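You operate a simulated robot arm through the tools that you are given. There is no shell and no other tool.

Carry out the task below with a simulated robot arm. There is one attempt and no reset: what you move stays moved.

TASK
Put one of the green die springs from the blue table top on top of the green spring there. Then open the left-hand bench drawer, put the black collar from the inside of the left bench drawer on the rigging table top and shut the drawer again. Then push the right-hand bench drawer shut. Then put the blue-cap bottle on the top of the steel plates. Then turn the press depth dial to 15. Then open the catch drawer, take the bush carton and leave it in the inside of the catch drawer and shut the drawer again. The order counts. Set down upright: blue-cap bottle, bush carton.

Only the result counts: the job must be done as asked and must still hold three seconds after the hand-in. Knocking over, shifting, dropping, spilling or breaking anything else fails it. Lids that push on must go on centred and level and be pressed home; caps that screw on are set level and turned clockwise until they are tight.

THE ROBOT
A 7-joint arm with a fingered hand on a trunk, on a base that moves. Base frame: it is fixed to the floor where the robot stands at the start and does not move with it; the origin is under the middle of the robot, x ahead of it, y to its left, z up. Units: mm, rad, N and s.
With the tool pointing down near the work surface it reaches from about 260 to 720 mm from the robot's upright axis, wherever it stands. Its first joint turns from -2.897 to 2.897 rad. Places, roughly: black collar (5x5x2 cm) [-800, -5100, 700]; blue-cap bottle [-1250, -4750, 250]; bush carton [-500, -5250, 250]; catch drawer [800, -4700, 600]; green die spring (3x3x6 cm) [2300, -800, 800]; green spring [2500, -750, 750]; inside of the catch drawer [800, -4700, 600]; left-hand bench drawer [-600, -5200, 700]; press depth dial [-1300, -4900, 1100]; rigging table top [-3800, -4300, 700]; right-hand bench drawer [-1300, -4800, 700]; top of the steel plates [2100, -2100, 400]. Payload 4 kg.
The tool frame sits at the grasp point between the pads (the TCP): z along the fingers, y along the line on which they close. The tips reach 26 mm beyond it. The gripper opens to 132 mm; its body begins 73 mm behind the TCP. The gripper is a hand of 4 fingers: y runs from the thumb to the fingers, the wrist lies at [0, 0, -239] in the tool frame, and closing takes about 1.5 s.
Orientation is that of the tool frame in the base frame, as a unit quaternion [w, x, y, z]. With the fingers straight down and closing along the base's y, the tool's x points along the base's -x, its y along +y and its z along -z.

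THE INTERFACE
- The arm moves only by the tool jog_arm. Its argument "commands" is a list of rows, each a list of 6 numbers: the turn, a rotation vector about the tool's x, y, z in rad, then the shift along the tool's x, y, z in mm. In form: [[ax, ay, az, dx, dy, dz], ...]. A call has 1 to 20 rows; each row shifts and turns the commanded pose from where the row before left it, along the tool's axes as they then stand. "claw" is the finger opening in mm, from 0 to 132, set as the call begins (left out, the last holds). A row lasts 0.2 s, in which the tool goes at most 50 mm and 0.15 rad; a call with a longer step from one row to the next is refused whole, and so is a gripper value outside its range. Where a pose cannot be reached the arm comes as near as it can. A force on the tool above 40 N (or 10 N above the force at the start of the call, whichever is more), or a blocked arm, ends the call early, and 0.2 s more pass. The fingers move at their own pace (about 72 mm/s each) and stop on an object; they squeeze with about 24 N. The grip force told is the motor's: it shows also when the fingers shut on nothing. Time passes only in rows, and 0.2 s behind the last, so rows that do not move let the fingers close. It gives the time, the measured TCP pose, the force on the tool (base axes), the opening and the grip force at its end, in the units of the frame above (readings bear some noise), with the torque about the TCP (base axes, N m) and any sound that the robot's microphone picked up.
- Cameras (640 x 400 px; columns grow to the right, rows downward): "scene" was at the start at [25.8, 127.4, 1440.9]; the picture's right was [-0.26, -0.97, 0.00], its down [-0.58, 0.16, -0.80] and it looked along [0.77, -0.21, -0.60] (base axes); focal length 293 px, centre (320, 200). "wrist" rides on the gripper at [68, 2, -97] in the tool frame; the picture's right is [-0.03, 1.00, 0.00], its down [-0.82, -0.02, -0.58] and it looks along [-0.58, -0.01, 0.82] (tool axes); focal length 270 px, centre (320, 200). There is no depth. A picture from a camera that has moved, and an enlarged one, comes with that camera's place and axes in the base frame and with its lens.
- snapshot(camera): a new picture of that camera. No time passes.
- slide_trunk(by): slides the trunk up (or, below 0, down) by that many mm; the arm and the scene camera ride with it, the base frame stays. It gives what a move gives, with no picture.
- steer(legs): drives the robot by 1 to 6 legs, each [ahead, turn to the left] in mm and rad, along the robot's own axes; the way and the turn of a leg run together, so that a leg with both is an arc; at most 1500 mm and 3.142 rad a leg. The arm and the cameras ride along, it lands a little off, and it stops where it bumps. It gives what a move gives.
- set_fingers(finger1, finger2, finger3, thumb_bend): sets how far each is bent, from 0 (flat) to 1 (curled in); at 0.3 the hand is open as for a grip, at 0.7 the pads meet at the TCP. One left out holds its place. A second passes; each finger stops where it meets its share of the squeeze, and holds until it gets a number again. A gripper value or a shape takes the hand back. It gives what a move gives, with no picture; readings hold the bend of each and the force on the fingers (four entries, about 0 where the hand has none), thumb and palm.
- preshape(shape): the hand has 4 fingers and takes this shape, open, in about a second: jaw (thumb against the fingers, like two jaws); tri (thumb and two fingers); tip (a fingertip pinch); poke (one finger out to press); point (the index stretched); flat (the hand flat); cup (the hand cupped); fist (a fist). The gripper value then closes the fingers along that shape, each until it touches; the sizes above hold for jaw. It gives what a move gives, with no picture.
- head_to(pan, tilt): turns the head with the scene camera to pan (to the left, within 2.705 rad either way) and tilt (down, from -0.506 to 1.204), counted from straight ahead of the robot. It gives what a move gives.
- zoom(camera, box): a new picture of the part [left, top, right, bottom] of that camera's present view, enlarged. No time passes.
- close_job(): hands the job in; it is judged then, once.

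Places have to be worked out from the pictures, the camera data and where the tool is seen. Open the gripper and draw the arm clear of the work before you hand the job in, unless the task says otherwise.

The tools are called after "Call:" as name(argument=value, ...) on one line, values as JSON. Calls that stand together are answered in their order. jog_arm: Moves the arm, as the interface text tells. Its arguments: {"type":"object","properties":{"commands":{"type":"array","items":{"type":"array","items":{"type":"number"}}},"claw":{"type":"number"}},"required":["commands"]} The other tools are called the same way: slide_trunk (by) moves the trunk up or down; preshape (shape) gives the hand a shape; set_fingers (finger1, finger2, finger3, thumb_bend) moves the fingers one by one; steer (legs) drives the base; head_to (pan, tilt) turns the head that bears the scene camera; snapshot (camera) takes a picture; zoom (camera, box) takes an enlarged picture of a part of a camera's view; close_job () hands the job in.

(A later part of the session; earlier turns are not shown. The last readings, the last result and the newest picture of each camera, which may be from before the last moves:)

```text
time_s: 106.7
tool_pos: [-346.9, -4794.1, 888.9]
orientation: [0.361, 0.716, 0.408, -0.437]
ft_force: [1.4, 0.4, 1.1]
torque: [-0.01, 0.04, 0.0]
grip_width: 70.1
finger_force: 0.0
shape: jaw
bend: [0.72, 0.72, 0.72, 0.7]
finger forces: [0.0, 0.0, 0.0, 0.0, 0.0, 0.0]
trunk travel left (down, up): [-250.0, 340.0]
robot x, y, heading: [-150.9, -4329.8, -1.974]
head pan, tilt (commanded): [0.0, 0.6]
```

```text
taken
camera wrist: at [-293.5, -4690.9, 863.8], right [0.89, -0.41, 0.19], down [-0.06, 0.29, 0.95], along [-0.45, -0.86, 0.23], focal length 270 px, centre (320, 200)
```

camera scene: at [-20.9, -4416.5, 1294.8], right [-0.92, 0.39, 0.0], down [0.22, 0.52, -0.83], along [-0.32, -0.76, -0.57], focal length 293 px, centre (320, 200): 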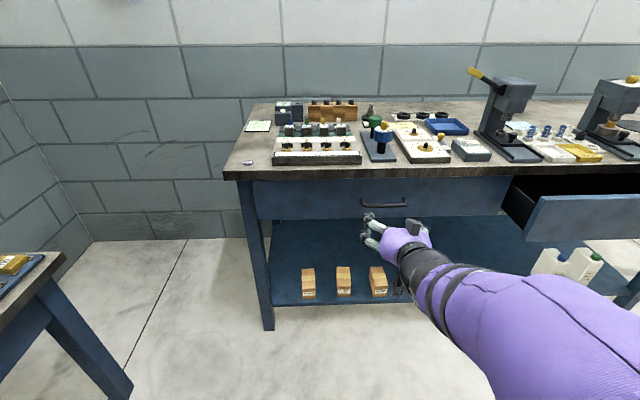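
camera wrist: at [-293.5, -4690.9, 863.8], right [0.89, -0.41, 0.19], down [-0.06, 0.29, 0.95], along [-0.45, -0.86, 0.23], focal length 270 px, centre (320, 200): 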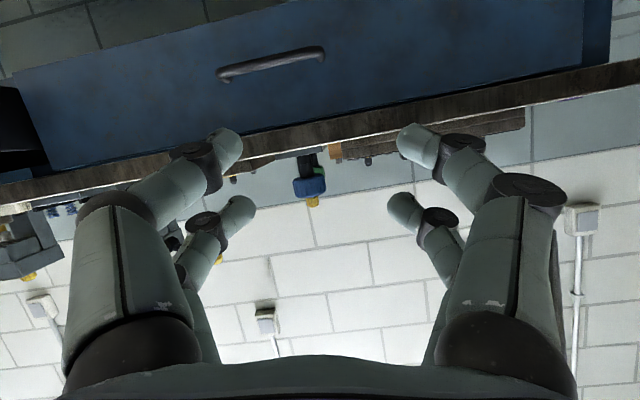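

The handle triangulates to about (-502, -5031, 760). I roll the hand 90° about its axis so the fingers close vertically on the horizontal bar.

Call:
jog_arm(commands=[[0, 0, -0.15, 0, 0, 0], [0, 0, -0.15, 0, 0, 0], [0, 0, -0.15, 0, 0, 0], [0, 0, -0.15, 0, 0, 0], [0, 0, -0.15, 0, 0, 0], [0, 0, -0.15, 0, 0, 0], [0, 0, -0.15, 0, 0, 0], [0, 0, -0.15, 0, 0, 0], [0, 0, -0.15, 0, 0, 0], [0, 0, -0.15, 0, 0, 0]])

Call:
snapshot(camera="scene")

Call:
snapshot(camera="wrist")

```text
time_s: 108.9
tool_pos: [-346.9, -4795.2, 893.4]
orientation: [-0.033, 0.246, 0.787, -0.566]
ft_force: [-0.1, 0.8, 0.1]
torque: [-0.01, 0.02, 0.01]
grip_width: 69.9
finger_force: 0.1
shape: jaw
bend: [0.72, 0.72, 0.72, 0.7]
finger forces: [0.0, 0.0, 0.0, 0.1, 0.1, 0.0]
trunk travel left (down, up): [-250.0, 340.0]
robot x, y, heading: [-154.6, -4326.4, -1.973]
head pan, tilt (commanded): [0.0, 0.6]
```

```text
taken
camera scene: at [-21.1, -4416.4, 1294.8], right [-0.92, 0.39, 0.0], down [0.22, 0.52, -0.83], along [-0.32, -0.76, -0.57], focal length 293 px, centre (320, 200)
```

scene: 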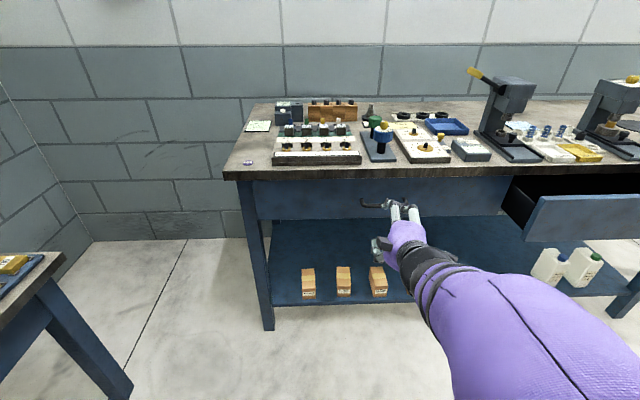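

```text
taken
camera wrist: at [-374.4, -4679.9, 911.5], right [0.37, 0.23, -0.9], down [0.9, 0.16, 0.41], along [0.23, -0.96, -0.15], focal length 270 px, centre (320, 200)
```

wrist: 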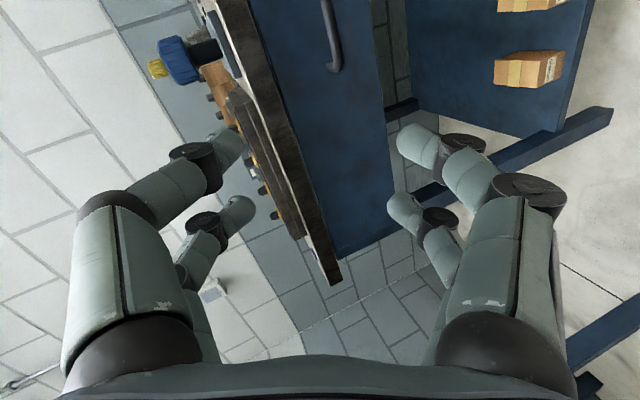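

The roll worked. Now I move to a pre-grasp point about 60 mm in front of the handle and level the hand.

Call:
jog_arm(commands=[[0, 0, 0, 11.6, 5, 41.4], [0, 0, 0, 11.6, 5, 41.4], [0, 0, 0, 11.6, 5, 41.4], [0, 0, 0, 11.6, 5, 41.4], [0, 0, 0, 11.6, 5, 41.4], [0, 0, 0, 11.6, 5, 41.4], [0.123, -0.004, -0.079, 0, 0, 0], [0.123, -0.004, -0.079, 0, 0, 0], [0.122, -0.004, -0.079, 0, 0, 0], [0, 0, 0, 0, 0, 0]])

Call:
snapshot(camera="scene")

Call:
snapshot(camera="wrist")

```text
time_s: 111.1
tool_pos: [-477.6, -4975.8, 759.8]
orientation: [0.138, -0.138, -0.693, 0.694]
ft_force: [0.5, -0.4, -0.8]
torque: [0.0, -0.02, 0.01]
grip_width: 69.9
finger_force: 0.1
shape: jaw
bend: [0.72, 0.72, 0.72, 0.7]
finger forces: [0.0, 0.1, 0.0, 0.1, 0.0, 0.1]
trunk travel left (down, up): [-250.0, 340.0]
robot x, y, heading: [-151.9, -4330.3, -1.971]
head pan, tilt (commanded): [0.0, 0.6]
```

```text
taken
camera scene: at [-21.1, -4416.6, 1294.8], right [-0.92, 0.39, 0.0], down [0.22, 0.52, -0.82], along [-0.32, -0.76, -0.57], focal length 293 px, centre (320, 200)
```

scene: 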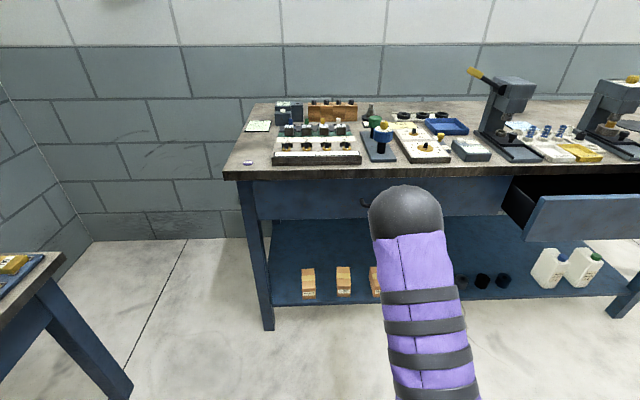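

```text
taken
camera wrist: at [-503.8, -4858.1, 759.2], right [0.02, -0.01, -1.0], down [0.97, 0.22, 0.02], along [0.22, -0.98, 0.01], focal length 270 px, centre (320, 200)
```

wrist: 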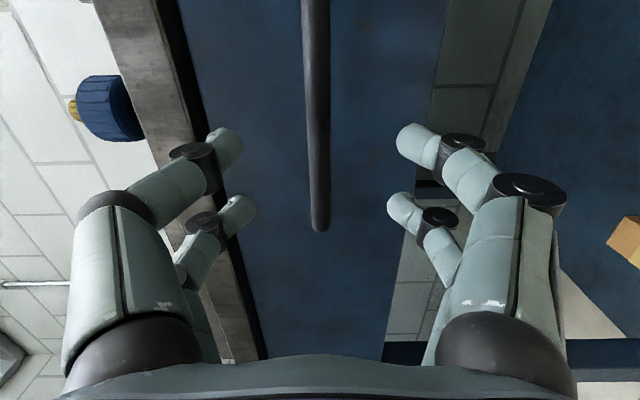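

Excellent alignment: the bar lies centred between the fingers. I go forward about 52 mm.

Call:
jog_arm(commands=[[0, 0, 0, 0, 0, 20], [0, 0, 0, 0, 0, 20], [0, 0, 0, 0, 0, 12]])

Call:
snapshot(camera="wrist")

```text
time_s: 111.9
tool_pos: [-499.6, -5023.7, 758.9]
orientation: [-0.137, 0.139, 0.694, -0.693]
ft_force: [0.2, -0.5, 0.1]
torque: [0.0, -0.01, -0.01]
grip_width: 70.0
finger_force: 0.1
shape: jaw
bend: [0.72, 0.72, 0.72, 0.7]
finger forces: [0.1, 0.0, 0.0, 0.0, 0.0, 0.0]
trunk travel left (down, up): [-250.0, 340.0]
robot x, y, heading: [-151.0, -4327.1, -1.974]
head pan, tilt (commanded): [0.0, 0.6]
```

```text
taken
camera wrist: at [-525.2, -4905.9, 758.3], right [0.03, -0.01, -1.0], down [0.98, 0.22, 0.02], along [0.22, -0.98, 0.01], focal length 270 px, centre (320, 200)
```

wrist: 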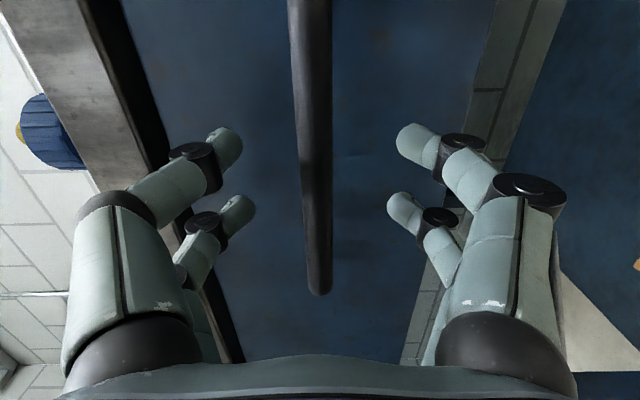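

The bar is between the fingers. I close the grip on it.

Call:
jog_arm(commands=[[0, 0, 0, 0, 0, 0], [0, 0, 0, 0, 0, 0], [0, 0, 0, 0, 0, 0], [0, 0, 0, 0, 0, 0], [0, 0, 0, 0, 0, 0], [0, 0, 0, 0, 0, 0], [0, 0, 0, 0, 0, 0]], claw=0)

Call:
snapshot(camera="wrist")

```text
time_s: 113.5
tool_pos: [-499.1, -5022.7, 758.8]
orientation: [-0.138, 0.139, 0.694, -0.693]
ft_force: [-0.6, -2.8, 1.0]
torque: [0.0, 0.04, 0.07]
grip_width: 0.0
finger_force: 23.6
shape: jaw
bend: [0.64, 0.62, 0.62, 0.71]
finger forces: [0.0, 0.0, 0.1, 0.0, 0.0, 0.0]
trunk travel left (down, up): [-250.0, 340.0]
robot x, y, heading: [-152.1, -4326.7, -1.97]
head pan, tilt (commanded): [0.0, 0.6]
```

```text
taken
camera wrist: at [-525.1, -4905.9, 758.5], right [0.03, -0.01, -1.0], down [0.97, 0.22, 0.02], along [0.22, -0.98, 0.01], focal length 270 px, centre (320, 200)
```

wrist: 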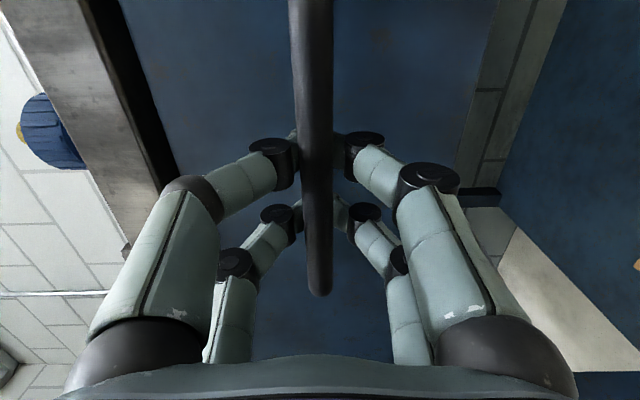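

The fingertips closed behind the bar, so it is hooked. I pull the drawer by backing the base a little and check.

Call:
steer(legs=[[-120, 0]])

Call:
snapshot(camera="wrist")

Call:
snapshot(camera="scene")

```text
time_s: 114.9
tool_pos: [-460.9, -4941.1, 757.6]
orientation: [-0.136, 0.138, 0.694, -0.693]
ft_force: [0.2, 0.7, 1.5]
torque: [0.0, 0.03, 0.02]
grip_width: 0.0
finger_force: 23.3
shape: jaw
bend: [0.64, 0.64, 0.64, 0.71]
finger forces: [0.0, 0.0, 0.0, 0.1, 0.1, 0.0]
trunk travel left (down, up): [-250.0, 340.0]
robot x, y, heading: [-115.9, -4245.1, -1.965]
head pan, tilt (commanded): [0.0, 0.6]
stopped in leg 1: the robot was blocked; the commanded pose is now the measured one
```

```text
taken
camera wrist: at [-487.5, -4823.7, 758.3], right [0.03, -0.01, -1.0], down [0.97, 0.22, 0.02], along [0.22, -0.97, 0.01], focal length 270 px, centre (320, 200)
```

wrist: 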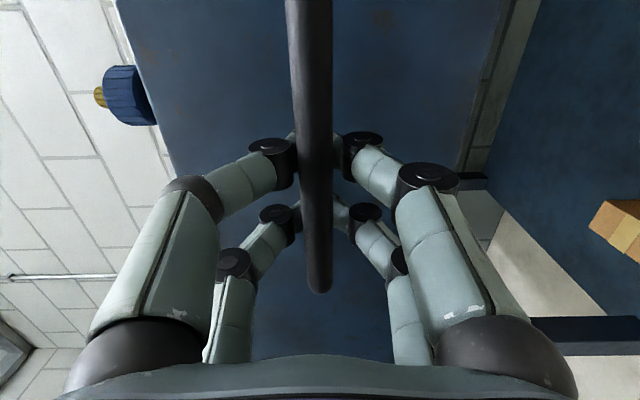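

```text
taken
camera scene: at [16.0, -4332.8, 1294.8], right [-0.92, 0.38, 0.0], down [0.22, 0.52, -0.82], along [-0.32, -0.76, -0.57], focal length 293 px, centre (320, 200)
```

scene: 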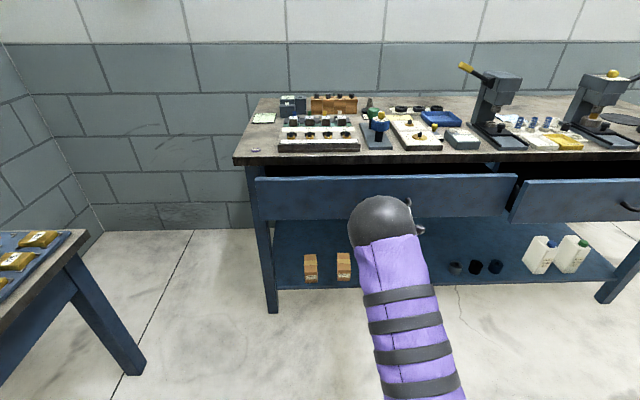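

The drawer came out about 90 mm, then the base was blocked. I look back to see whether the base is touching something.

Call:
head_to(pan=-2.3, tilt=1.0)

Call:
snapshot(camera="scene")

Call:
head_to(pan=2.5, tilt=1.0)

Call:
snapshot(camera="scene")

```text
time_s: 117.0
tool_pos: [-459.8, -4940.1, 759.4]
orientation: [-0.136, 0.138, 0.694, -0.693]
ft_force: [0.1, -0.9, 0.7]
torque: [-0.03, -0.04, 0.0]
grip_width: 0.0
finger_force: 23.9
shape: jaw
bend: [0.64, 0.64, 0.64, 0.71]
finger forces: [0.0, 0.1, 0.0, 0.0, 0.1, 0.0]
trunk travel left (down, up): [-250.0, 340.0]
robot x, y, heading: [-117.1, -4247.3, -1.968]
head pan, tilt (commanded): [-2.3, 1.0]
```

```text
taken
camera scene: at [19.9, -4188.3, 1262.8], right [0.9, 0.43, 0.0], down [0.36, -0.76, -0.54], along [-0.23, 0.49, -0.84], focal length 293 px, centre (320, 200)
```

scene: 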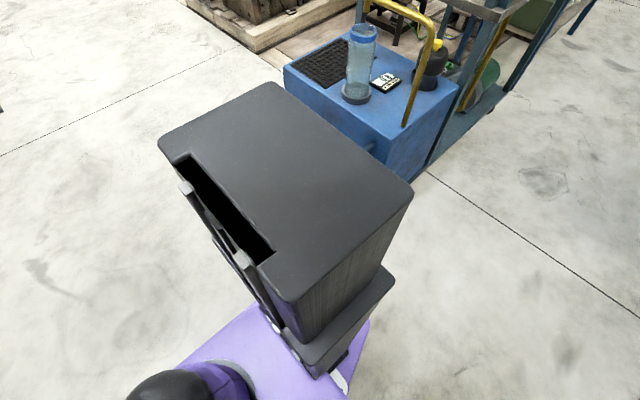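

```text
time_s: 120.8
tool_pos: [-461.4, -4940.1, 758.6]
orientation: [-0.136, 0.138, 0.694, -0.693]
ft_force: [-0.5, 0.3, 0.4]
torque: [-0.02, 0.01, -0.01]
grip_width: 0.0
finger_force: 24.2
shape: jaw
bend: [0.64, 0.64, 0.64, 0.71]
finger forces: [0.0, 0.1, 0.0, 0.1, 0.0, 0.0]
trunk travel left (down, up): [-250.0, 340.0]
robot x, y, heading: [-113.3, -4242.5, -1.968]
head pan, tilt (commanded): [2.499, 1.0]
```

```text
taken
camera scene: at [110.0, -4215.7, 1262.8], right [0.51, -0.86, 0.0], down [-0.72, -0.43, -0.54], along [0.47, 0.28, -0.84], focal length 293 px, centre (320, 200)
```

scene: 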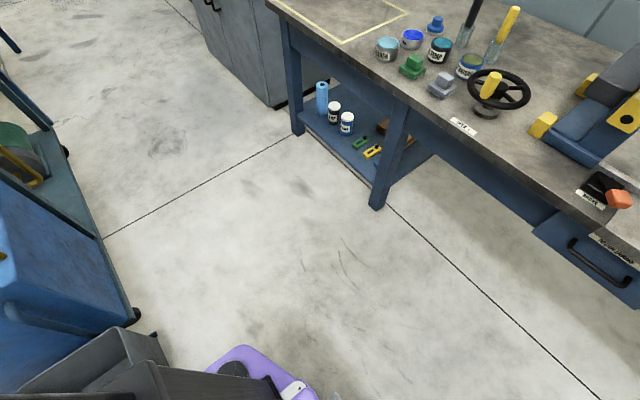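

The base has come up against the black bin behind it, so I stop backing. I pull the drawer further with the arm instead, in small steps.

Call:
jog_arm(commands=[[0, 0, 0, 0, 0, -20], [0, 0, 0, 0, 0, -25], [0, 0, 0, 0, 0, -25], [0, 0, 0, 0, 0, -25], [0, 0, 0, 0, 0, -25]])

Call:
head_to(pan=0.0, tilt=0.8)

Call:
snapshot(camera="scene")

Call:
snapshot(camera="wrist")

```text
time_s: 122.0
tool_pos: [-417.0, -4830.0, 759.5]
orientation: [-0.136, 0.138, 0.694, -0.693]
ft_force: [-0.7, 0.0, 0.0]
torque: [0.01, -0.01, 0.0]
grip_width: 0.1
finger_force: 24.0
shape: jaw
bend: [0.64, 0.64, 0.64, 0.71]
finger forces: [0.0, 0.1, 0.0, 0.1, 0.0, 0.1]
trunk travel left (down, up): [-250.0, 340.0]
robot x, y, heading: [-118.3, -4246.1, -1.967]
head pan, tilt (commanded): [2.499, 1.0]
```

```text
time_s: 124.3
tool_pos: [-417.7, -4829.8, 758.6]
orientation: [-0.136, 0.138, 0.694, -0.694]
ft_force: [0.1, 0.3, 0.4]
torque: [-0.03, 0.02, 0.02]
grip_width: 0.1
finger_force: 23.9
shape: jaw
bend: [0.64, 0.64, 0.64, 0.71]
finger forces: [0.0, 0.0, 0.0, 0.0, 0.0, 0.1]
trunk travel left (down, up): [-250.0, 340.0]
robot x, y, heading: [-115.8, -4245.5, -1.966]
head pan, tilt (commanded): [0.0, 0.799]
```

```text
taken
camera scene: at [19.1, -4325.6, 1277.9], right [-0.92, 0.38, 0.0], down [0.28, 0.66, -0.7], along [-0.27, -0.64, -0.72], focal length 293 px, centre (320, 200)
```

scene: 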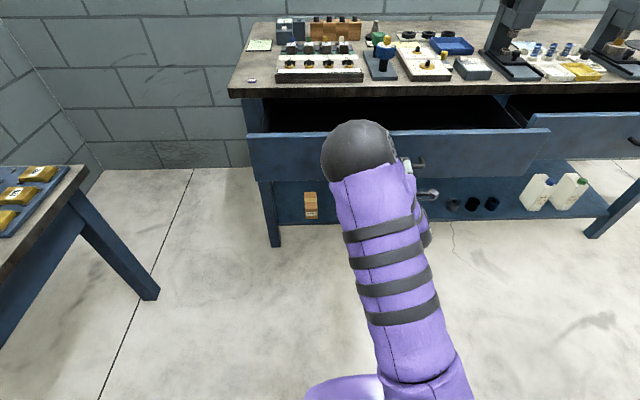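

```text
taken
camera wrist: at [-444.4, -4713.2, 758.8], right [0.03, -0.01, -1.0], down [0.97, 0.22, 0.02], along [0.22, -0.97, 0.01], focal length 270 px, centre (320, 200)
```

wrist: 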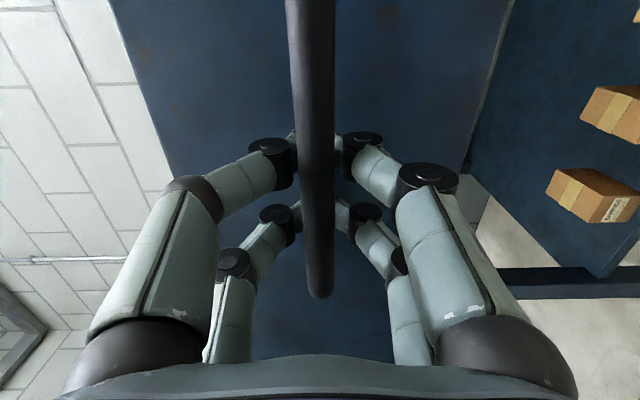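

The drawer is about 205 mm out. I pull another 90 mm.

Call:
jog_arm(commands=[[0, 0, 0, 0, 0, -20], [0, 0, 0, 0, 0, -25], [0, 0, 0, 0, 0, -25], [0, 0, 0, 0, 0, -20]])

Call:
snapshot(camera="scene")

Call:
snapshot(camera="wrist")

```text
time_s: 125.3
tool_pos: [-381.3, -4747.5, 759.0]
orientation: [0.136, -0.138, -0.693, 0.694]
ft_force: [-11.8, -12.1, 0.1]
torque: [0.06, 0.01, 0.27]
grip_width: 0.0
finger_force: 24.2
shape: jaw
bend: [0.63, 0.64, 0.64, 0.71]
finger forces: [0.1, 0.0, 0.0, 0.0, 0.0, 0.0]
trunk travel left (down, up): [-250.0, 340.0]
robot x, y, heading: [-113.1, -4242.7, -1.966]
head pan, tilt (commanded): [0.0, 0.799]
```

```text
taken
camera scene: at [17.9, -4326.6, 1278.0], right [-0.92, 0.38, 0.0], down [0.28, 0.66, -0.7], along [-0.27, -0.64, -0.72], focal length 293 px, centre (320, 200)
```

scene: 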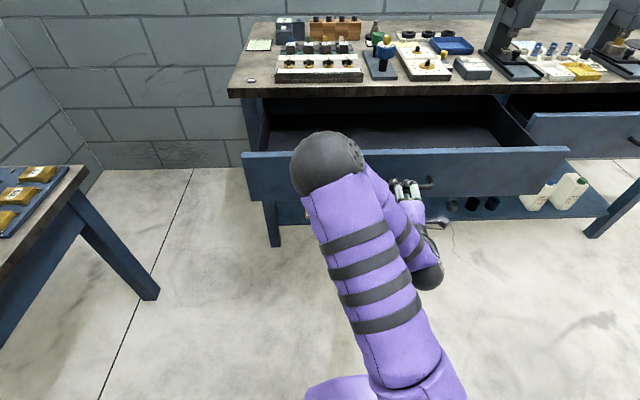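

```text
taken
camera wrist: at [-408.6, -4629.8, 758.2], right [0.03, -0.01, -1.0], down [0.97, 0.23, 0.02], along [0.23, -0.97, 0.02], focal length 270 px, centre (320, 200)
```

wrist: 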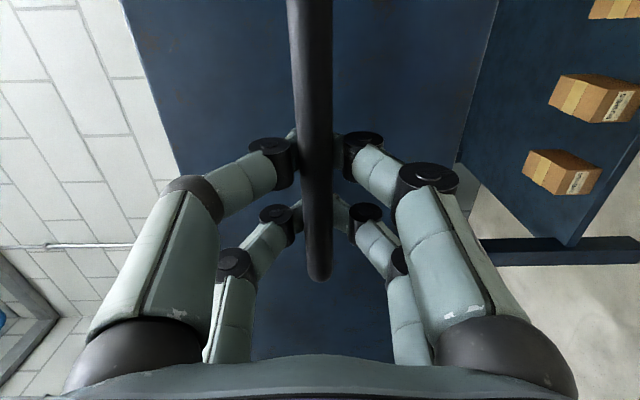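

The drawer reached its stop at about 300 mm. I ease forward a touch, open the fingers and retreat from the handle.

Call:
jog_arm(commands=[[0, 0, 0, 0, 0, 6], [0, 0, 0, 0, 0, 0], [0, 0, 0, 0, 0, 0], [0, 0, 0, 0, 0, 0], [0, 0, 0, 0, 0, 0], [0, 0, 0, 0, 0, -15], [0, 0, 0, 0, 0, -20], [0, 0, 0, 0, 0, -20]], claw=80)

Call:
snapshot(camera="wrist")

Call:
snapshot(camera="scene")

```text
time_s: 127.1
tool_pos: [-384.8, -4741.8, 754.2]
orientation: [-0.136, 0.138, 0.694, -0.693]
ft_force: [-0.4, 0.7, -0.6]
torque: [-0.02, -0.03, -0.02]
grip_width: 79.6
finger_force: 0.2
shape: jaw
bend: [0.71, 0.71, 0.71, 0.7]
finger forces: [0.1, 0.0, 0.0, 0.0, 0.0, 0.0]
out of reach, approached as far as the arm can: row 6, 7, 8
trunk travel left (down, up): [-250.0, 340.0]
robot x, y, heading: [-116.9, -4243.6, -1.967]
head pan, tilt (commanded): [0.0, 0.799]
```

```text
taken
camera wrist: at [-411.9, -4624.7, 753.1], right [0.03, -0.01, -1.0], down [0.97, 0.23, 0.02], along [0.22, -0.97, 0.01], focal length 270 px, centre (320, 200)
```

wrist: 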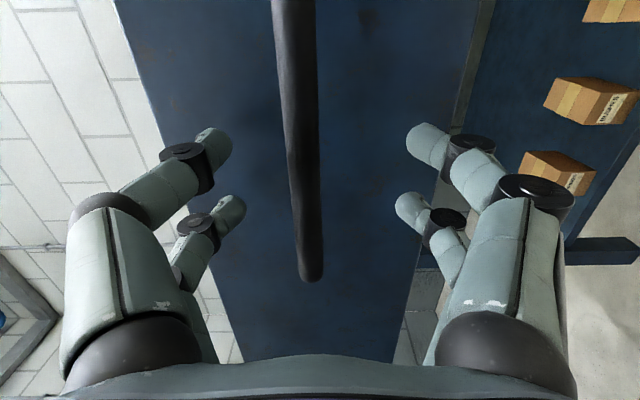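

```text
taken
camera scene: at [19.2, -4325.5, 1277.9], right [-0.92, 0.38, 0.0], down [0.28, 0.66, -0.7], along [-0.27, -0.64, -0.72], focal length 293 px, centre (320, 200)
```

scene: 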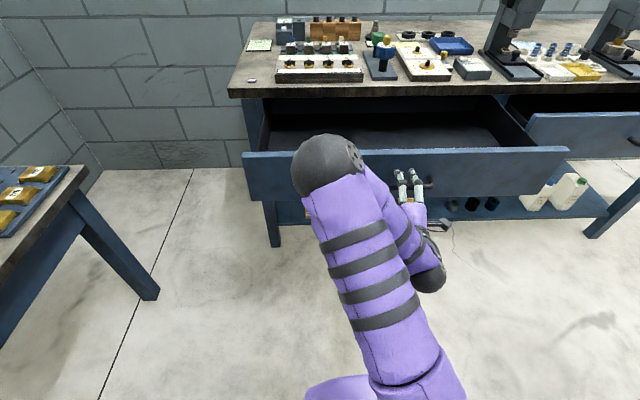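

The fingers are open but the arm is too folded to retreat. I open wider and raise the trunk in steps while lowering the hand equally, which unfolds the arm.

Call:
jog_arm(commands=[[0, 0, 0, 0, 0, 0], [0, 0, 0, 0, 0, 0], [0, 0, 0, 0, 0, 0], [0, 0, 0, 0, 0, 0]], claw=125)

Call:
slide_trunk(by=30)

Call:
jog_arm(commands=[[0, 0, 0, 0, 15, 0], [0, 0, 0, 0, 15, 0]])

Call:
snapshot(camera="wrist")

```text
time_s: 128.1
tool_pos: [-385.1, -4742.5, 753.5]
orientation: [-0.136, 0.138, 0.694, -0.693]
ft_force: [1.0, -0.3, -0.1]
torque: [-0.04, -0.01, 0.0]
grip_width: 124.9
finger_force: 0.1
shape: jaw
bend: [0.41, 0.41, 0.41, 0.29]
finger forces: [0.0, 0.0, 0.1, 0.0, 0.0, 0.1]
trunk travel left (down, up): [-250.0, 340.0]
robot x, y, heading: [-113.0, -4249.6, -1.964]
head pan, tilt (commanded): [0.0, 0.799]
```

```text
time_s: 128.8
tool_pos: [-385.0, -4742.2, 783.0]
orientation: [-0.137, 0.136, 0.695, -0.693]
ft_force: [0.6, 0.8, 0.2]
torque: [-0.01, 0.01, -0.05]
grip_width: 124.6
finger_force: 0.0
shape: jaw
bend: [0.41, 0.41, 0.41, 0.29]
finger forces: [0.1, 0.0, 0.1, 0.0, 0.1, 0.0]
trunk travel left (down, up): [-280.0, 310.0]
robot x, y, heading: [-113.6, -4241.4, -1.967]
head pan, tilt (commanded): [0.0, 0.799]
```

```text
time_s: 129.4
tool_pos: [-384.6, -4741.4, 753.1]
orientation: [0.136, -0.137, -0.694, 0.694]
ft_force: [0.0, -0.1, -0.5]
torque: [0.01, 0.03, 0.04]
grip_width: 124.6
finger_force: 0.0
shape: jaw
bend: [0.41, 0.41, 0.41, 0.29]
finger forces: [0.0, 0.0, 0.1, 0.0, 0.0, 0.0]
trunk travel left (down, up): [-280.0, 310.0]
robot x, y, heading: [-114.8, -4247.6, -1.967]
head pan, tilt (commanded): [0.0, 0.799]
```

```text
taken
camera wrist: at [-411.5, -4623.9, 752.8], right [0.03, -0.01, -1.0], down [0.97, 0.22, 0.02], along [0.22, -0.97, 0.01], focal length 270 px, centre (320, 200)
```

wrist: 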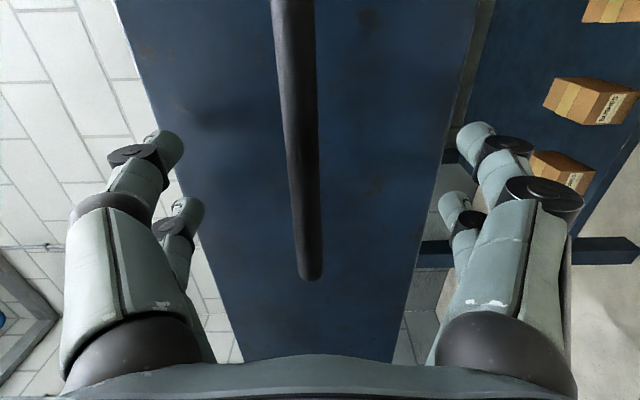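

That works. I repeat with larger steps and then try to retreat.

Call:
slide_trunk(by=45)

Call:
jog_arm(commands=[[0, 0, 0, 0, 20, 0], [0, 0, 0, 0, 20, 0]])

Call:
slide_trunk(by=45)

Call:
jog_arm(commands=[[0, 0, 0, 0, 20, 0], [0, 0, 0, 0, 25, 0], [0, 0, 0, 0, 0, -10], [0, 0, 0, 0, 0, -15], [0, 0, 0, 0, 0, -15]])

Call:
snapshot(camera="wrist")

```text
time_s: 130.3
tool_pos: [-384.8, -4740.8, 798.1]
orientation: [-0.136, 0.138, 0.694, -0.693]
ft_force: [0.1, -0.3, 0.0]
torque: [0.0, 0.0, 0.0]
grip_width: 124.9
finger_force: 0.1
shape: jaw
bend: [0.41, 0.41, 0.41, 0.29]
finger forces: [0.0, 0.1, 0.0, 0.0, 0.0, 0.0]
trunk travel left (down, up): [-325.0, 265.0]
robot x, y, heading: [-115.5, -4246.8, -1.967]
head pan, tilt (commanded): [0.0, 0.799]
```

```text
time_s: 130.9
tool_pos: [-385.6, -4741.5, 758.4]
orientation: [-0.136, 0.138, 0.694, -0.693]
ft_force: [-0.5, -0.6, 0.1]
torque: [0.0, -0.01, 0.02]
grip_width: 125.0
finger_force: 0.1
shape: jaw
bend: [0.41, 0.41, 0.41, 0.29]
finger forces: [0.0, 0.1, 0.1, 0.1, 0.0, 0.0]
trunk travel left (down, up): [-325.0, 265.0]
robot x, y, heading: [-116.2, -4247.0, -1.966]
head pan, tilt (commanded): [0.0, 0.799]
```

```text
time_s: 131.8
tool_pos: [-384.0, -4742.4, 804.8]
orientation: [-0.135, 0.137, 0.695, -0.693]
ft_force: [-0.1, -0.1, 0.2]
torque: [-0.01, 0.0, 0.02]
grip_width: 124.5
finger_force: 0.0
shape: jaw
bend: [0.41, 0.41, 0.41, 0.29]
finger forces: [0.0, 0.0, 0.0, 0.0, 0.0, 0.0]
trunk travel left (down, up): [-370.0, 220.0]
robot x, y, heading: [-116.5, -4244.2, -1.967]
head pan, tilt (commanded): [0.0, 0.799]
```

```text
time_s: 133.0
tool_pos: [-369.6, -4704.3, 758.7]
orientation: [-0.136, 0.138, 0.695, -0.692]
ft_force: [0.0, 0.6, 0.3]
torque: [-0.02, 0.06, -0.01]
grip_width: 125.1
finger_force: 0.1
shape: jaw
bend: [0.41, 0.41, 0.41, 0.29]
finger forces: [0.1, 0.1, 0.0, 0.1, 0.0, 0.1]
trunk travel left (down, up): [-370.0, 220.0]
robot x, y, heading: [-115.5, -4245.9, -1.971]
head pan, tilt (commanded): [0.0, 0.799]
```

```text
taken
camera wrist: at [-395.8, -4587.7, 758.5], right [0.03, -0.01, -1.0], down [0.97, 0.23, 0.02], along [0.22, -0.97, 0.01], focal length 270 px, centre (320, 200)
```

wrist: 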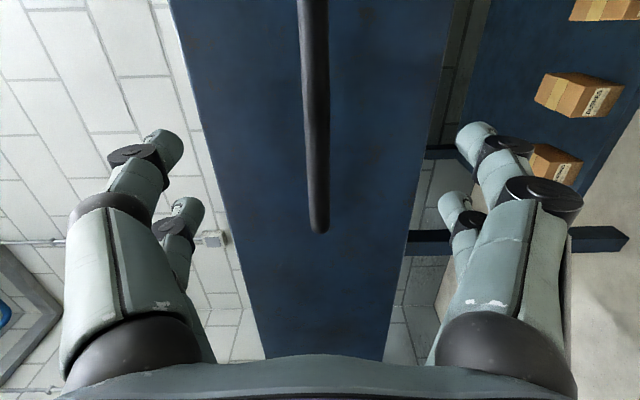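

The hand is free of the handle. I raise the trunk and pitch the hand down to look into the drawer.

Call:
slide_trunk(by=170)

Call:
jog_arm(commands=[[-0.15, 0, 0, 0, 0, 0], [-0.15, 0, 0, 0, 0, 0], [-0.15, 0, 0, 0, 0, 0], [-0.15, 0, 0, 0, 0, 0], [-0.15, 0, 0, 0, 0, 0], [-0.15, 0, 0, 0, 0, 0], [-0.15, 0, 0, 0, 0, 0], [-0.15, 0, 0, 0, 0, 0], [-0.15, 0, 0, 0, 0, 0], [-0.15, 0, 0, 0, 0, 0], [-0.07, 0, 0, 0, 0, 0]])

Call:
snapshot(camera="scene")

Call:
snapshot(camera="wrist")

```text
time_s: 134.9
tool_pos: [-370.5, -4704.8, 928.2]
orientation: [-0.136, 0.137, 0.695, -0.693]
ft_force: [-0.5, 0.5, 0.3]
torque: [0.02, 0.0, 0.0]
grip_width: 125.0
finger_force: 0.1
shape: jaw
bend: [0.41, 0.41, 0.41, 0.29]
finger forces: [0.0, 0.0, 0.0, 0.0, 0.1, 0.1]
trunk travel left (down, up): [-540.0, 50.0]
robot x, y, heading: [-114.1, -4244.6, -1.96]
head pan, tilt (commanded): [0.0, 0.799]
```

```text
time_s: 137.3
tool_pos: [-378.5, -4714.4, 921.8]
orientation: [0.001, 0.193, 0.981, 0.0]
ft_force: [0.8, 0.0, -0.5]
torque: [0.01, 0.02, 0.01]
grip_width: 124.7
finger_force: 0.1
shape: jaw
bend: [0.41, 0.41, 0.41, 0.29]
finger forces: [0.1, 0.1, 0.0, 0.1, 0.0, 0.1]
out of reach, approached as far as the arm can: row 1, 2
trunk travel left (down, up): [-540.0, 50.0]
robot x, y, heading: [-116.2, -4245.7, -1.967]
head pan, tilt (commanded): [0.0, 0.799]
```

```text
taken
camera scene: at [19.0, -4325.8, 1567.9], right [-0.92, 0.38, 0.0], down [0.28, 0.66, -0.7], along [-0.27, -0.64, -0.72], focal length 293 px, centre (320, 200)
```

scene: 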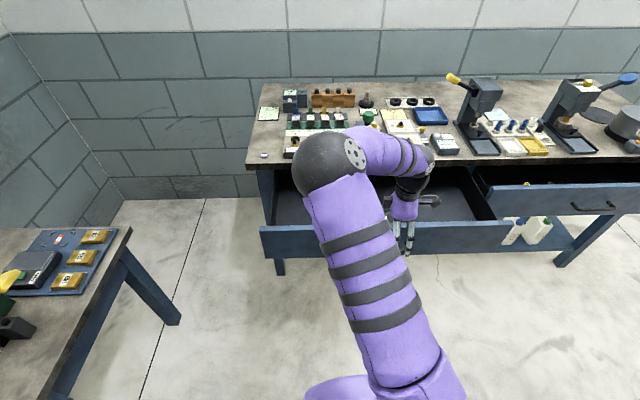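

```text
taken
camera wrist: at [-440.6, -4687.0, 1020.0], right [0.4, 0.92, 0.0], down [0.75, -0.33, 0.58], along [0.53, -0.23, -0.82], focal length 270 px, centre (320, 200)
```

wrist: 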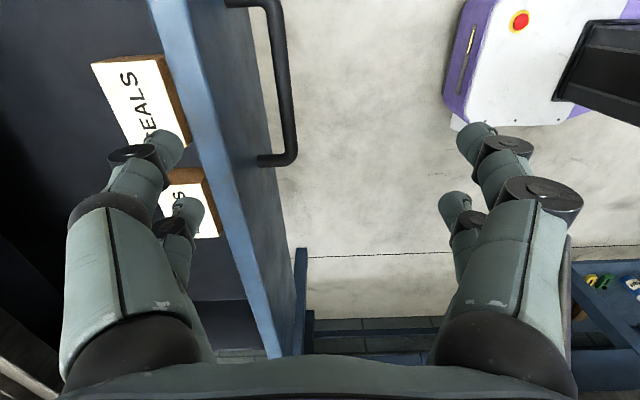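

I see labelled boxes in the drawer ("SEALS"). I move the hand to the left so the head camera can look into the drawer's right part.

Call:
jog_arm(commands=[[0, 0, 0, -50, 0, -10], [0, 0, 0, -50, 0, -10], [0, 0, 0, -50, 0, -10], [0, 0, 0, -50, 0, -10], [0, 0, 0, -50, 0, -10], [0, 0, 0, -50, 0, -10]])

Call:
head_to(pan=-0.35, tilt=0.8)

Call:
snapshot(camera="scene")

Call:
snapshot(camera="wrist")

```text
refused: row 1 steps farther than a row can; nothing moved
```

```text
time_s: 138.1
tool_pos: [-378.0, -4715.8, 922.4]
orientation: [0.001, 0.194, 0.981, 0.0]
ft_force: [-0.6, 0.0, -0.2]
torque: [-0.01, 0.03, 0.01]
grip_width: 124.8
finger_force: 0.0
shape: jaw
bend: [0.41, 0.41, 0.41, 0.29]
finger forces: [0.0, 0.0, 0.0, 0.1, 0.0, 0.0]
trunk travel left (down, up): [-540.0, 50.0]
robot x, y, heading: [-117.8, -4244.1, -1.967]
head pan, tilt (commanded): [-0.351, 0.799]
```

```text
taken
camera scene: at [-4.6, -4310.5, 1567.9], right [-0.74, 0.68, 0.0], down [0.49, 0.53, -0.7], along [-0.47, -0.51, -0.72], focal length 293 px, centre (320, 200)
```

scene: 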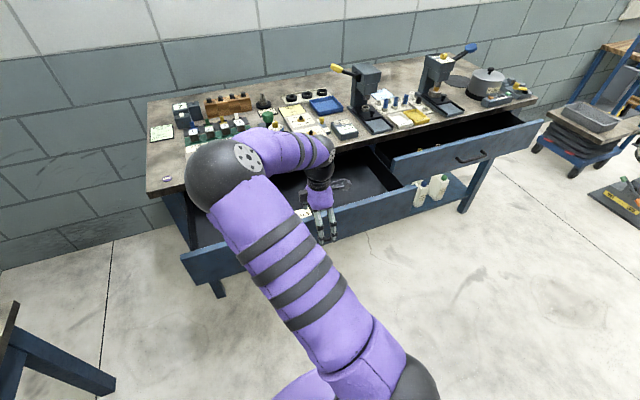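

```text
taken
camera wrist: at [-440.4, -4686.8, 1020.0], right [0.4, 0.92, 0.0], down [0.75, -0.33, 0.58], along [0.53, -0.23, -0.82], focal length 270 px, centre (320, 200)
```

wrist: 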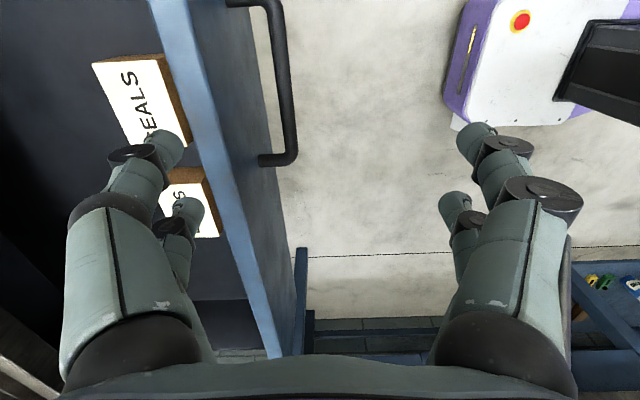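

A row exceeded 50 mm; I repeat it with smaller steps.

Call:
jog_arm(commands=[[0, 0, 0, -45, 0, -10], [0, 0, 0, -45, 0, -10], [0, 0, 0, -45, 0, -10], [0, 0, 0, -45, 0, -10], [0, 0, 0, -45, 0, -10], [0, 0, 0, -45, 0, -10]])

Call:
snapshot(camera="scene")

Call:
snapshot(camera="wrist")

```text
time_s: 139.5
tool_pos: [-129.3, -4820.9, 983.4]
orientation: [0.001, 0.194, 0.981, 0.0]
ft_force: [-0.9, -0.9, 0.1]
torque: [-0.04, -0.01, -0.01]
grip_width: 124.5
finger_force: 0.1
shape: jaw
bend: [0.41, 0.41, 0.41, 0.29]
finger forces: [0.0, 0.1, 0.0, 0.0, 0.0, 0.1]
trunk travel left (down, up): [-540.0, 50.0]
robot x, y, heading: [-114.3, -4242.2, -1.967]
head pan, tilt (commanded): [-0.351, 0.799]
```

```text
taken
camera scene: at [-4.5, -4310.5, 1567.9], right [-0.74, 0.68, 0.0], down [0.49, 0.53, -0.7], along [-0.47, -0.51, -0.72], focal length 293 px, centre (320, 200)
```

scene: 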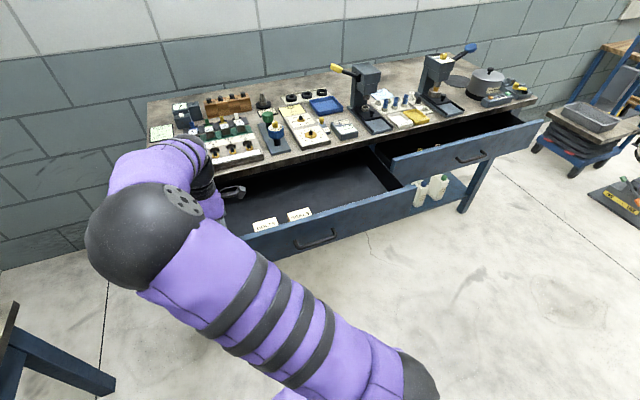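

```text
taken
camera wrist: at [-191.7, -4791.5, 1081.7], right [0.4, 0.92, 0.0], down [0.75, -0.33, 0.58], along [0.53, -0.23, -0.82], focal length 270 px, centre (320, 200)
```

wrist: 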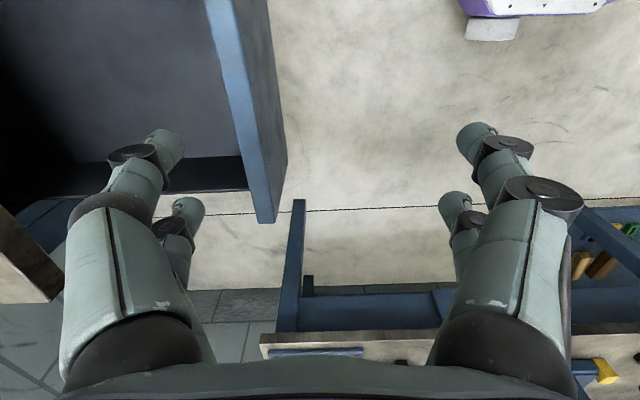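

Now the drawer's inside is visible. I zoom in to find the black collar.

Call:
zoom(camera="scene", box=[210, 140, 420, 260])

Call:
zoom(camera="scene", box=[320, 140, 420, 210])

```text
3.05 times, centred on (315, 200) of scene
camera zoom: at [-4.5, -4310.5, 1567.9], right [-0.74, 0.68, 0.0], down [0.49, 0.53, -0.7], along [-0.47, -0.51, -0.72], focal length 892 px, centre (335, 200)
```

zoom: 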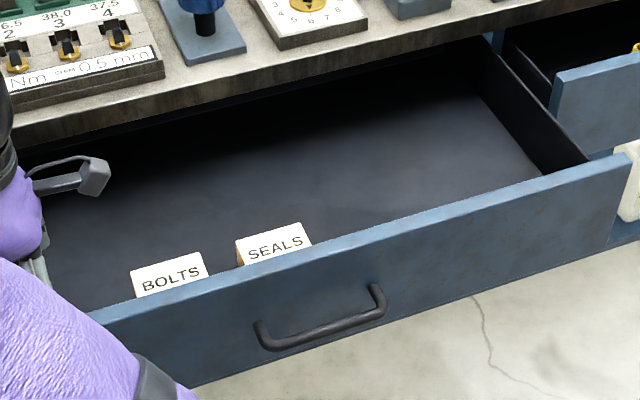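

```text
5.71 times, centred on (370, 175) of scene
camera zoom: at [-4.5, -4310.5, 1567.9], right [-0.74, 0.68, 0.0], down [0.49, 0.53, -0.7], along [-0.47, -0.51, -0.72], focal length 1673 px, centre (34, 343)
```

zoom: 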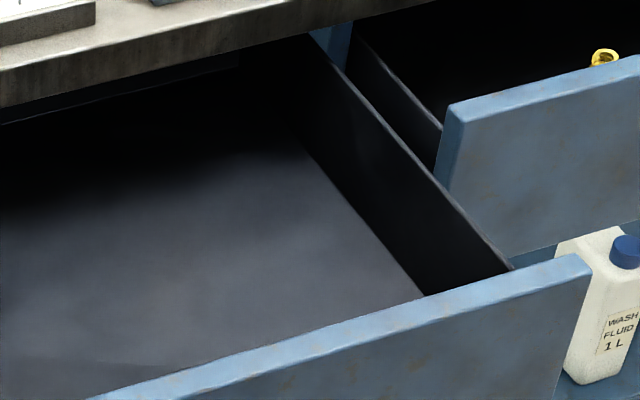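

The collar isn't on the visible floor, so it's probably right behind the front panel on the right side. I move the base forward and to the right, then look straight down with the wrist camera.

Call:
steer(legs=[[70, 0], [0, -1.2], [250, 0], [0, 1.2]])

Call:
snapshot(camera="scene")

Call:
snapshot(camera="wrist")

```text
time_s: 148.6
tool_pos: [-403.2, -4876.8, 984.0]
orientation: [0.001, 0.195, 0.981, -0.001]
ft_force: [-1.2, 0.2, 0.6]
torque: [0.01, 0.0, 0.0]
grip_width: 125.0
finger_force: 0.0
shape: jaw
bend: [0.41, 0.41, 0.41, 0.29]
finger forces: [0.0, 0.0, 0.0, 0.1, 0.0, 0.0]
trunk travel left (down, up): [-540.0, 50.0]
robot x, y, heading: [-386.4, -4300.2, -1.967]
head pan, tilt (commanded): [-0.351, 0.799]
```

```text
taken
camera scene: at [-277.0, -4366.6, 1567.9], right [-0.73, 0.68, 0.0], down [0.49, 0.53, -0.7], along [-0.47, -0.51, -0.72], focal length 293 px, centre (320, 200)
```

scene: 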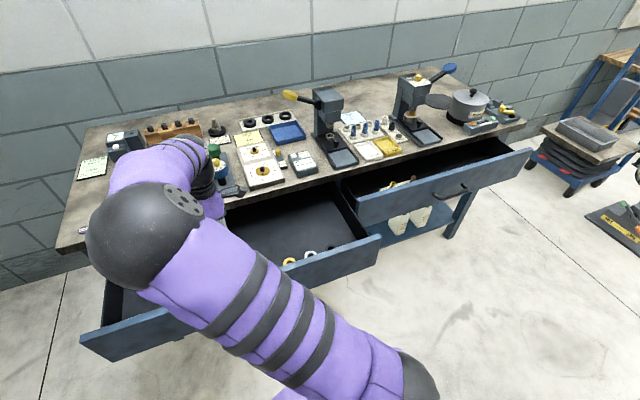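

```text
taken
camera wrist: at [-466.1, -4847.3, 1081.5], right [0.41, 0.91, 0.0], down [0.75, -0.33, 0.58], along [0.53, -0.23, -0.82], focal length 270 px, centre (320, 200)
```

wrist: 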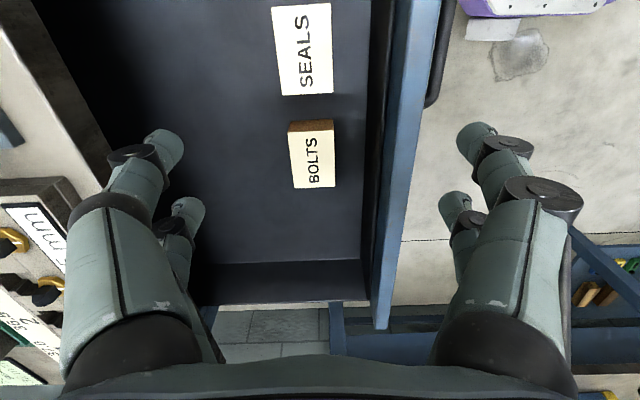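

I now see rings behind the front panel. I zoom in.

Call:
zoom(camera="scene", box=[240, 200, 400, 290])

Call:
zoom(camera="scene", box=[270, 235, 340, 275])

```text
4.00 times, centred on (320, 245) of scene
camera zoom: at [-277.0, -4366.6, 1567.9], right [-0.73, 0.68, 0.0], down [0.49, 0.53, -0.7], along [-0.47, -0.51, -0.72], focal length 1171 px, centre (320, 20)
```

zoom: 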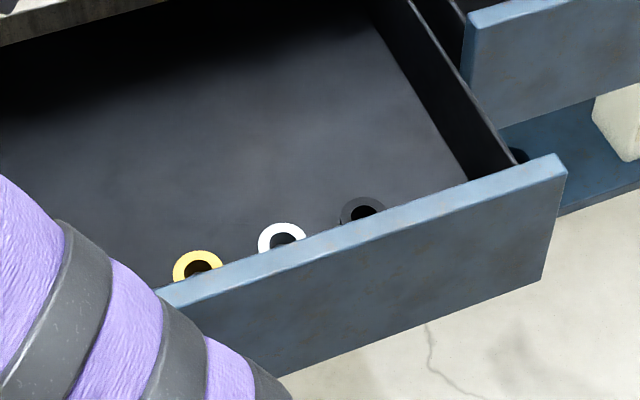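

```text
9.14 times, centred on (305, 255) of scene
camera zoom: at [-277.0, -4366.6, 1567.9], right [-0.73, 0.68, 0.0], down [0.49, 0.53, -0.7], along [-0.47, -0.51, -0.72], focal length 2678 px, centre (457, -303)
```

zoom: 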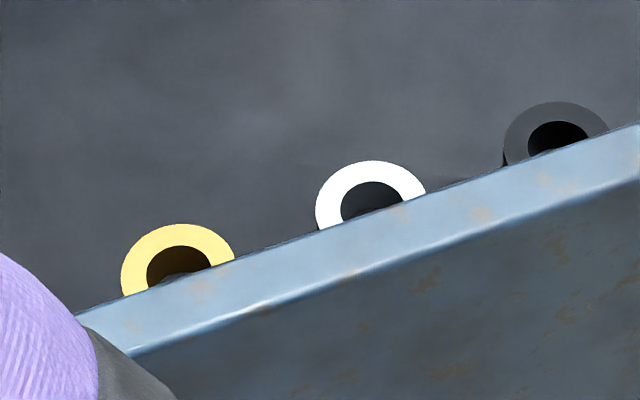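

Three collars lie behind the panel: yellow, white and, rightmost, black. The black one is near (-695, -4767). I bring the hand above it.

Call:
jog_arm(commands=[[0, 0, 0, 44.5, -1.5, 0], [0, 0, 0, 44.5, -1.5, 0], [0, 0, 0, 44.5, -1.5, 0], [0, 0, 0, 44.5, -1.5, 0], [0, 0, 0, 44.5, -1.5, 0], [0, 0, 0, 44.5, -1.5, 0], [0, 0, 0, 44.5, -1.5, 0]], claw=90)

Call:
snapshot(camera="wrist")

Call:
snapshot(camera="scene")

```text
time_s: 150.2
tool_pos: [-695.1, -4769.2, 983.8]
orientation: [0.001, 0.195, 0.981, -0.001]
ft_force: [0.2, 0.3, 0.3]
torque: [-0.01, 0.02, -0.02]
grip_width: 90.4
finger_force: 0.0
shape: jaw
bend: [0.68, 0.68, 0.68, 0.6]
finger forces: [0.0, 0.0, 0.1, 0.0, 0.1, 0.1]
trunk travel left (down, up): [-540.0, 50.0]
robot x, y, heading: [-387.5, -4300.7, -1.972]
head pan, tilt (commanded): [-0.351, 0.799]
```

```text
taken
camera wrist: at [-757.9, -4740.0, 1080.9], right [0.4, 0.91, 0.0], down [0.75, -0.33, 0.58], along [0.53, -0.23, -0.82], focal length 270 px, centre (320, 200)
```

wrist: 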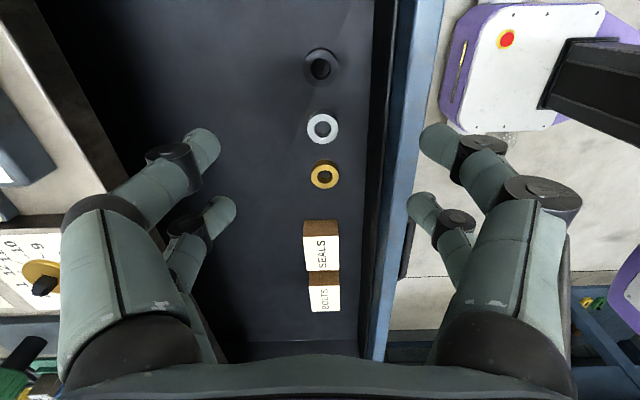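

```text
taken
camera scene: at [-277.3, -4366.5, 1568.0], right [-0.73, 0.68, 0.0], down [0.49, 0.53, -0.7], along [-0.47, -0.51, -0.72], focal length 293 px, centre (320, 200)
```

scene: 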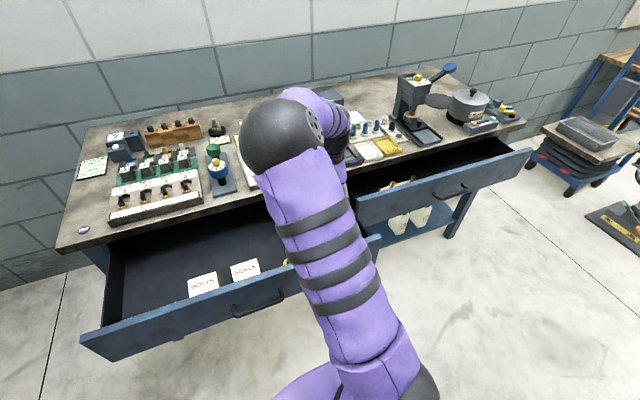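

The wrist camera shows the black collar clearly. I zoom in to get its centre.

Call:
zoom(camera="wrist", box=[280, 30, 360, 150])

```text
3.33 times, centred on (320, 90) of wrist
camera zoom: at [-757.9, -4740.0, 1080.9], right [0.4, 0.91, 0.0], down [0.75, -0.33, 0.58], along [0.53, -0.23, -0.82], focal length 901 px, centre (320, 567)
```

zoom: 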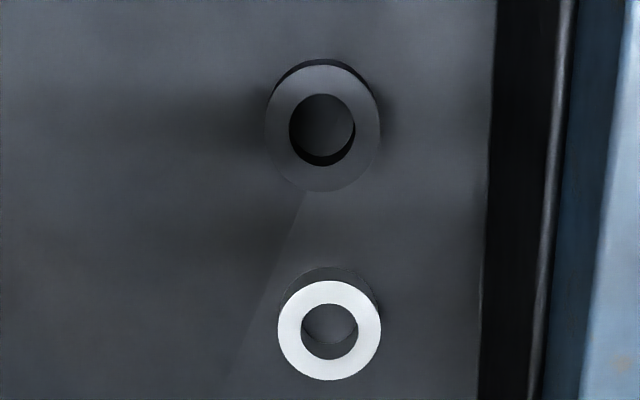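

The black collar's centre is about (-703.6, -4761.7), outer diameter about 41 mm. I narrow the opening, centre over it and lower to above the panel height.

Call:
jog_arm(commands=[[0, 0, 0, 10.7, 3.7, 0], [0, 0, 0, 0, 0, 45], [0, 0, 0, 0, 0, 45], [0, 0, 0, 0, 0, 40], [0, 0, 0, 0, 0, 0]], claw=58)

Call:
snapshot(camera="wrist")

Call:
zoom(camera="wrist", box=[240, 30, 400, 170])

```text
time_s: 151.4
tool_pos: [-704.6, -4760.7, 850.9]
orientation: [0.002, 0.196, 0.981, 0.0]
ft_force: [-0.4, -0.4, 0.6]
torque: [-0.01, -0.01, 0.01]
grip_width: 58.4
finger_force: 0.1
shape: jaw
bend: [0.73, 0.73, 0.73, 0.7]
finger forces: [0.0, 0.0, 0.1, 0.1, 0.0, 0.0]
trunk travel left (down, up): [-540.0, 50.0]
robot x, y, heading: [-391.4, -4298.5, -1.965]
head pan, tilt (commanded): [-0.351, 0.799]
```

```text
taken
camera wrist: at [-766.8, -4731.1, 948.8], right [0.41, 0.91, 0.0], down [0.75, -0.33, 0.58], along [0.53, -0.23, -0.82], focal length 270 px, centre (320, 200)
```

wrist: 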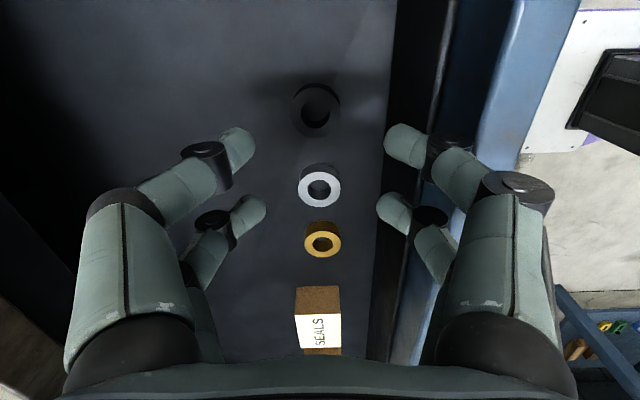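

```text
2.86 times, centred on (320, 100) of wrist
camera zoom: at [-766.8, -4731.1, 948.8], right [0.41, 0.91, 0.0], down [0.75, -0.33, 0.58], along [0.53, -0.23, -0.82], focal length 772 px, centre (320, 486)
```

zoom: 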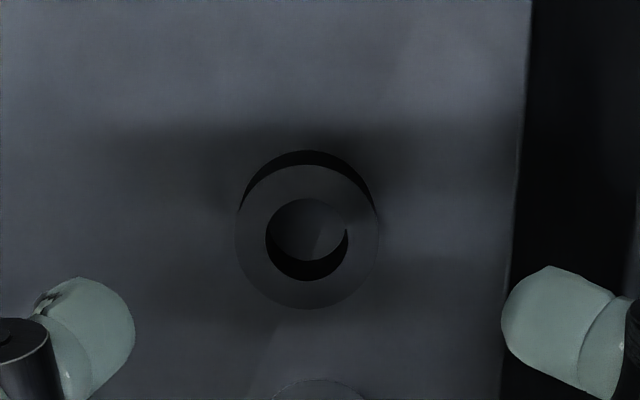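

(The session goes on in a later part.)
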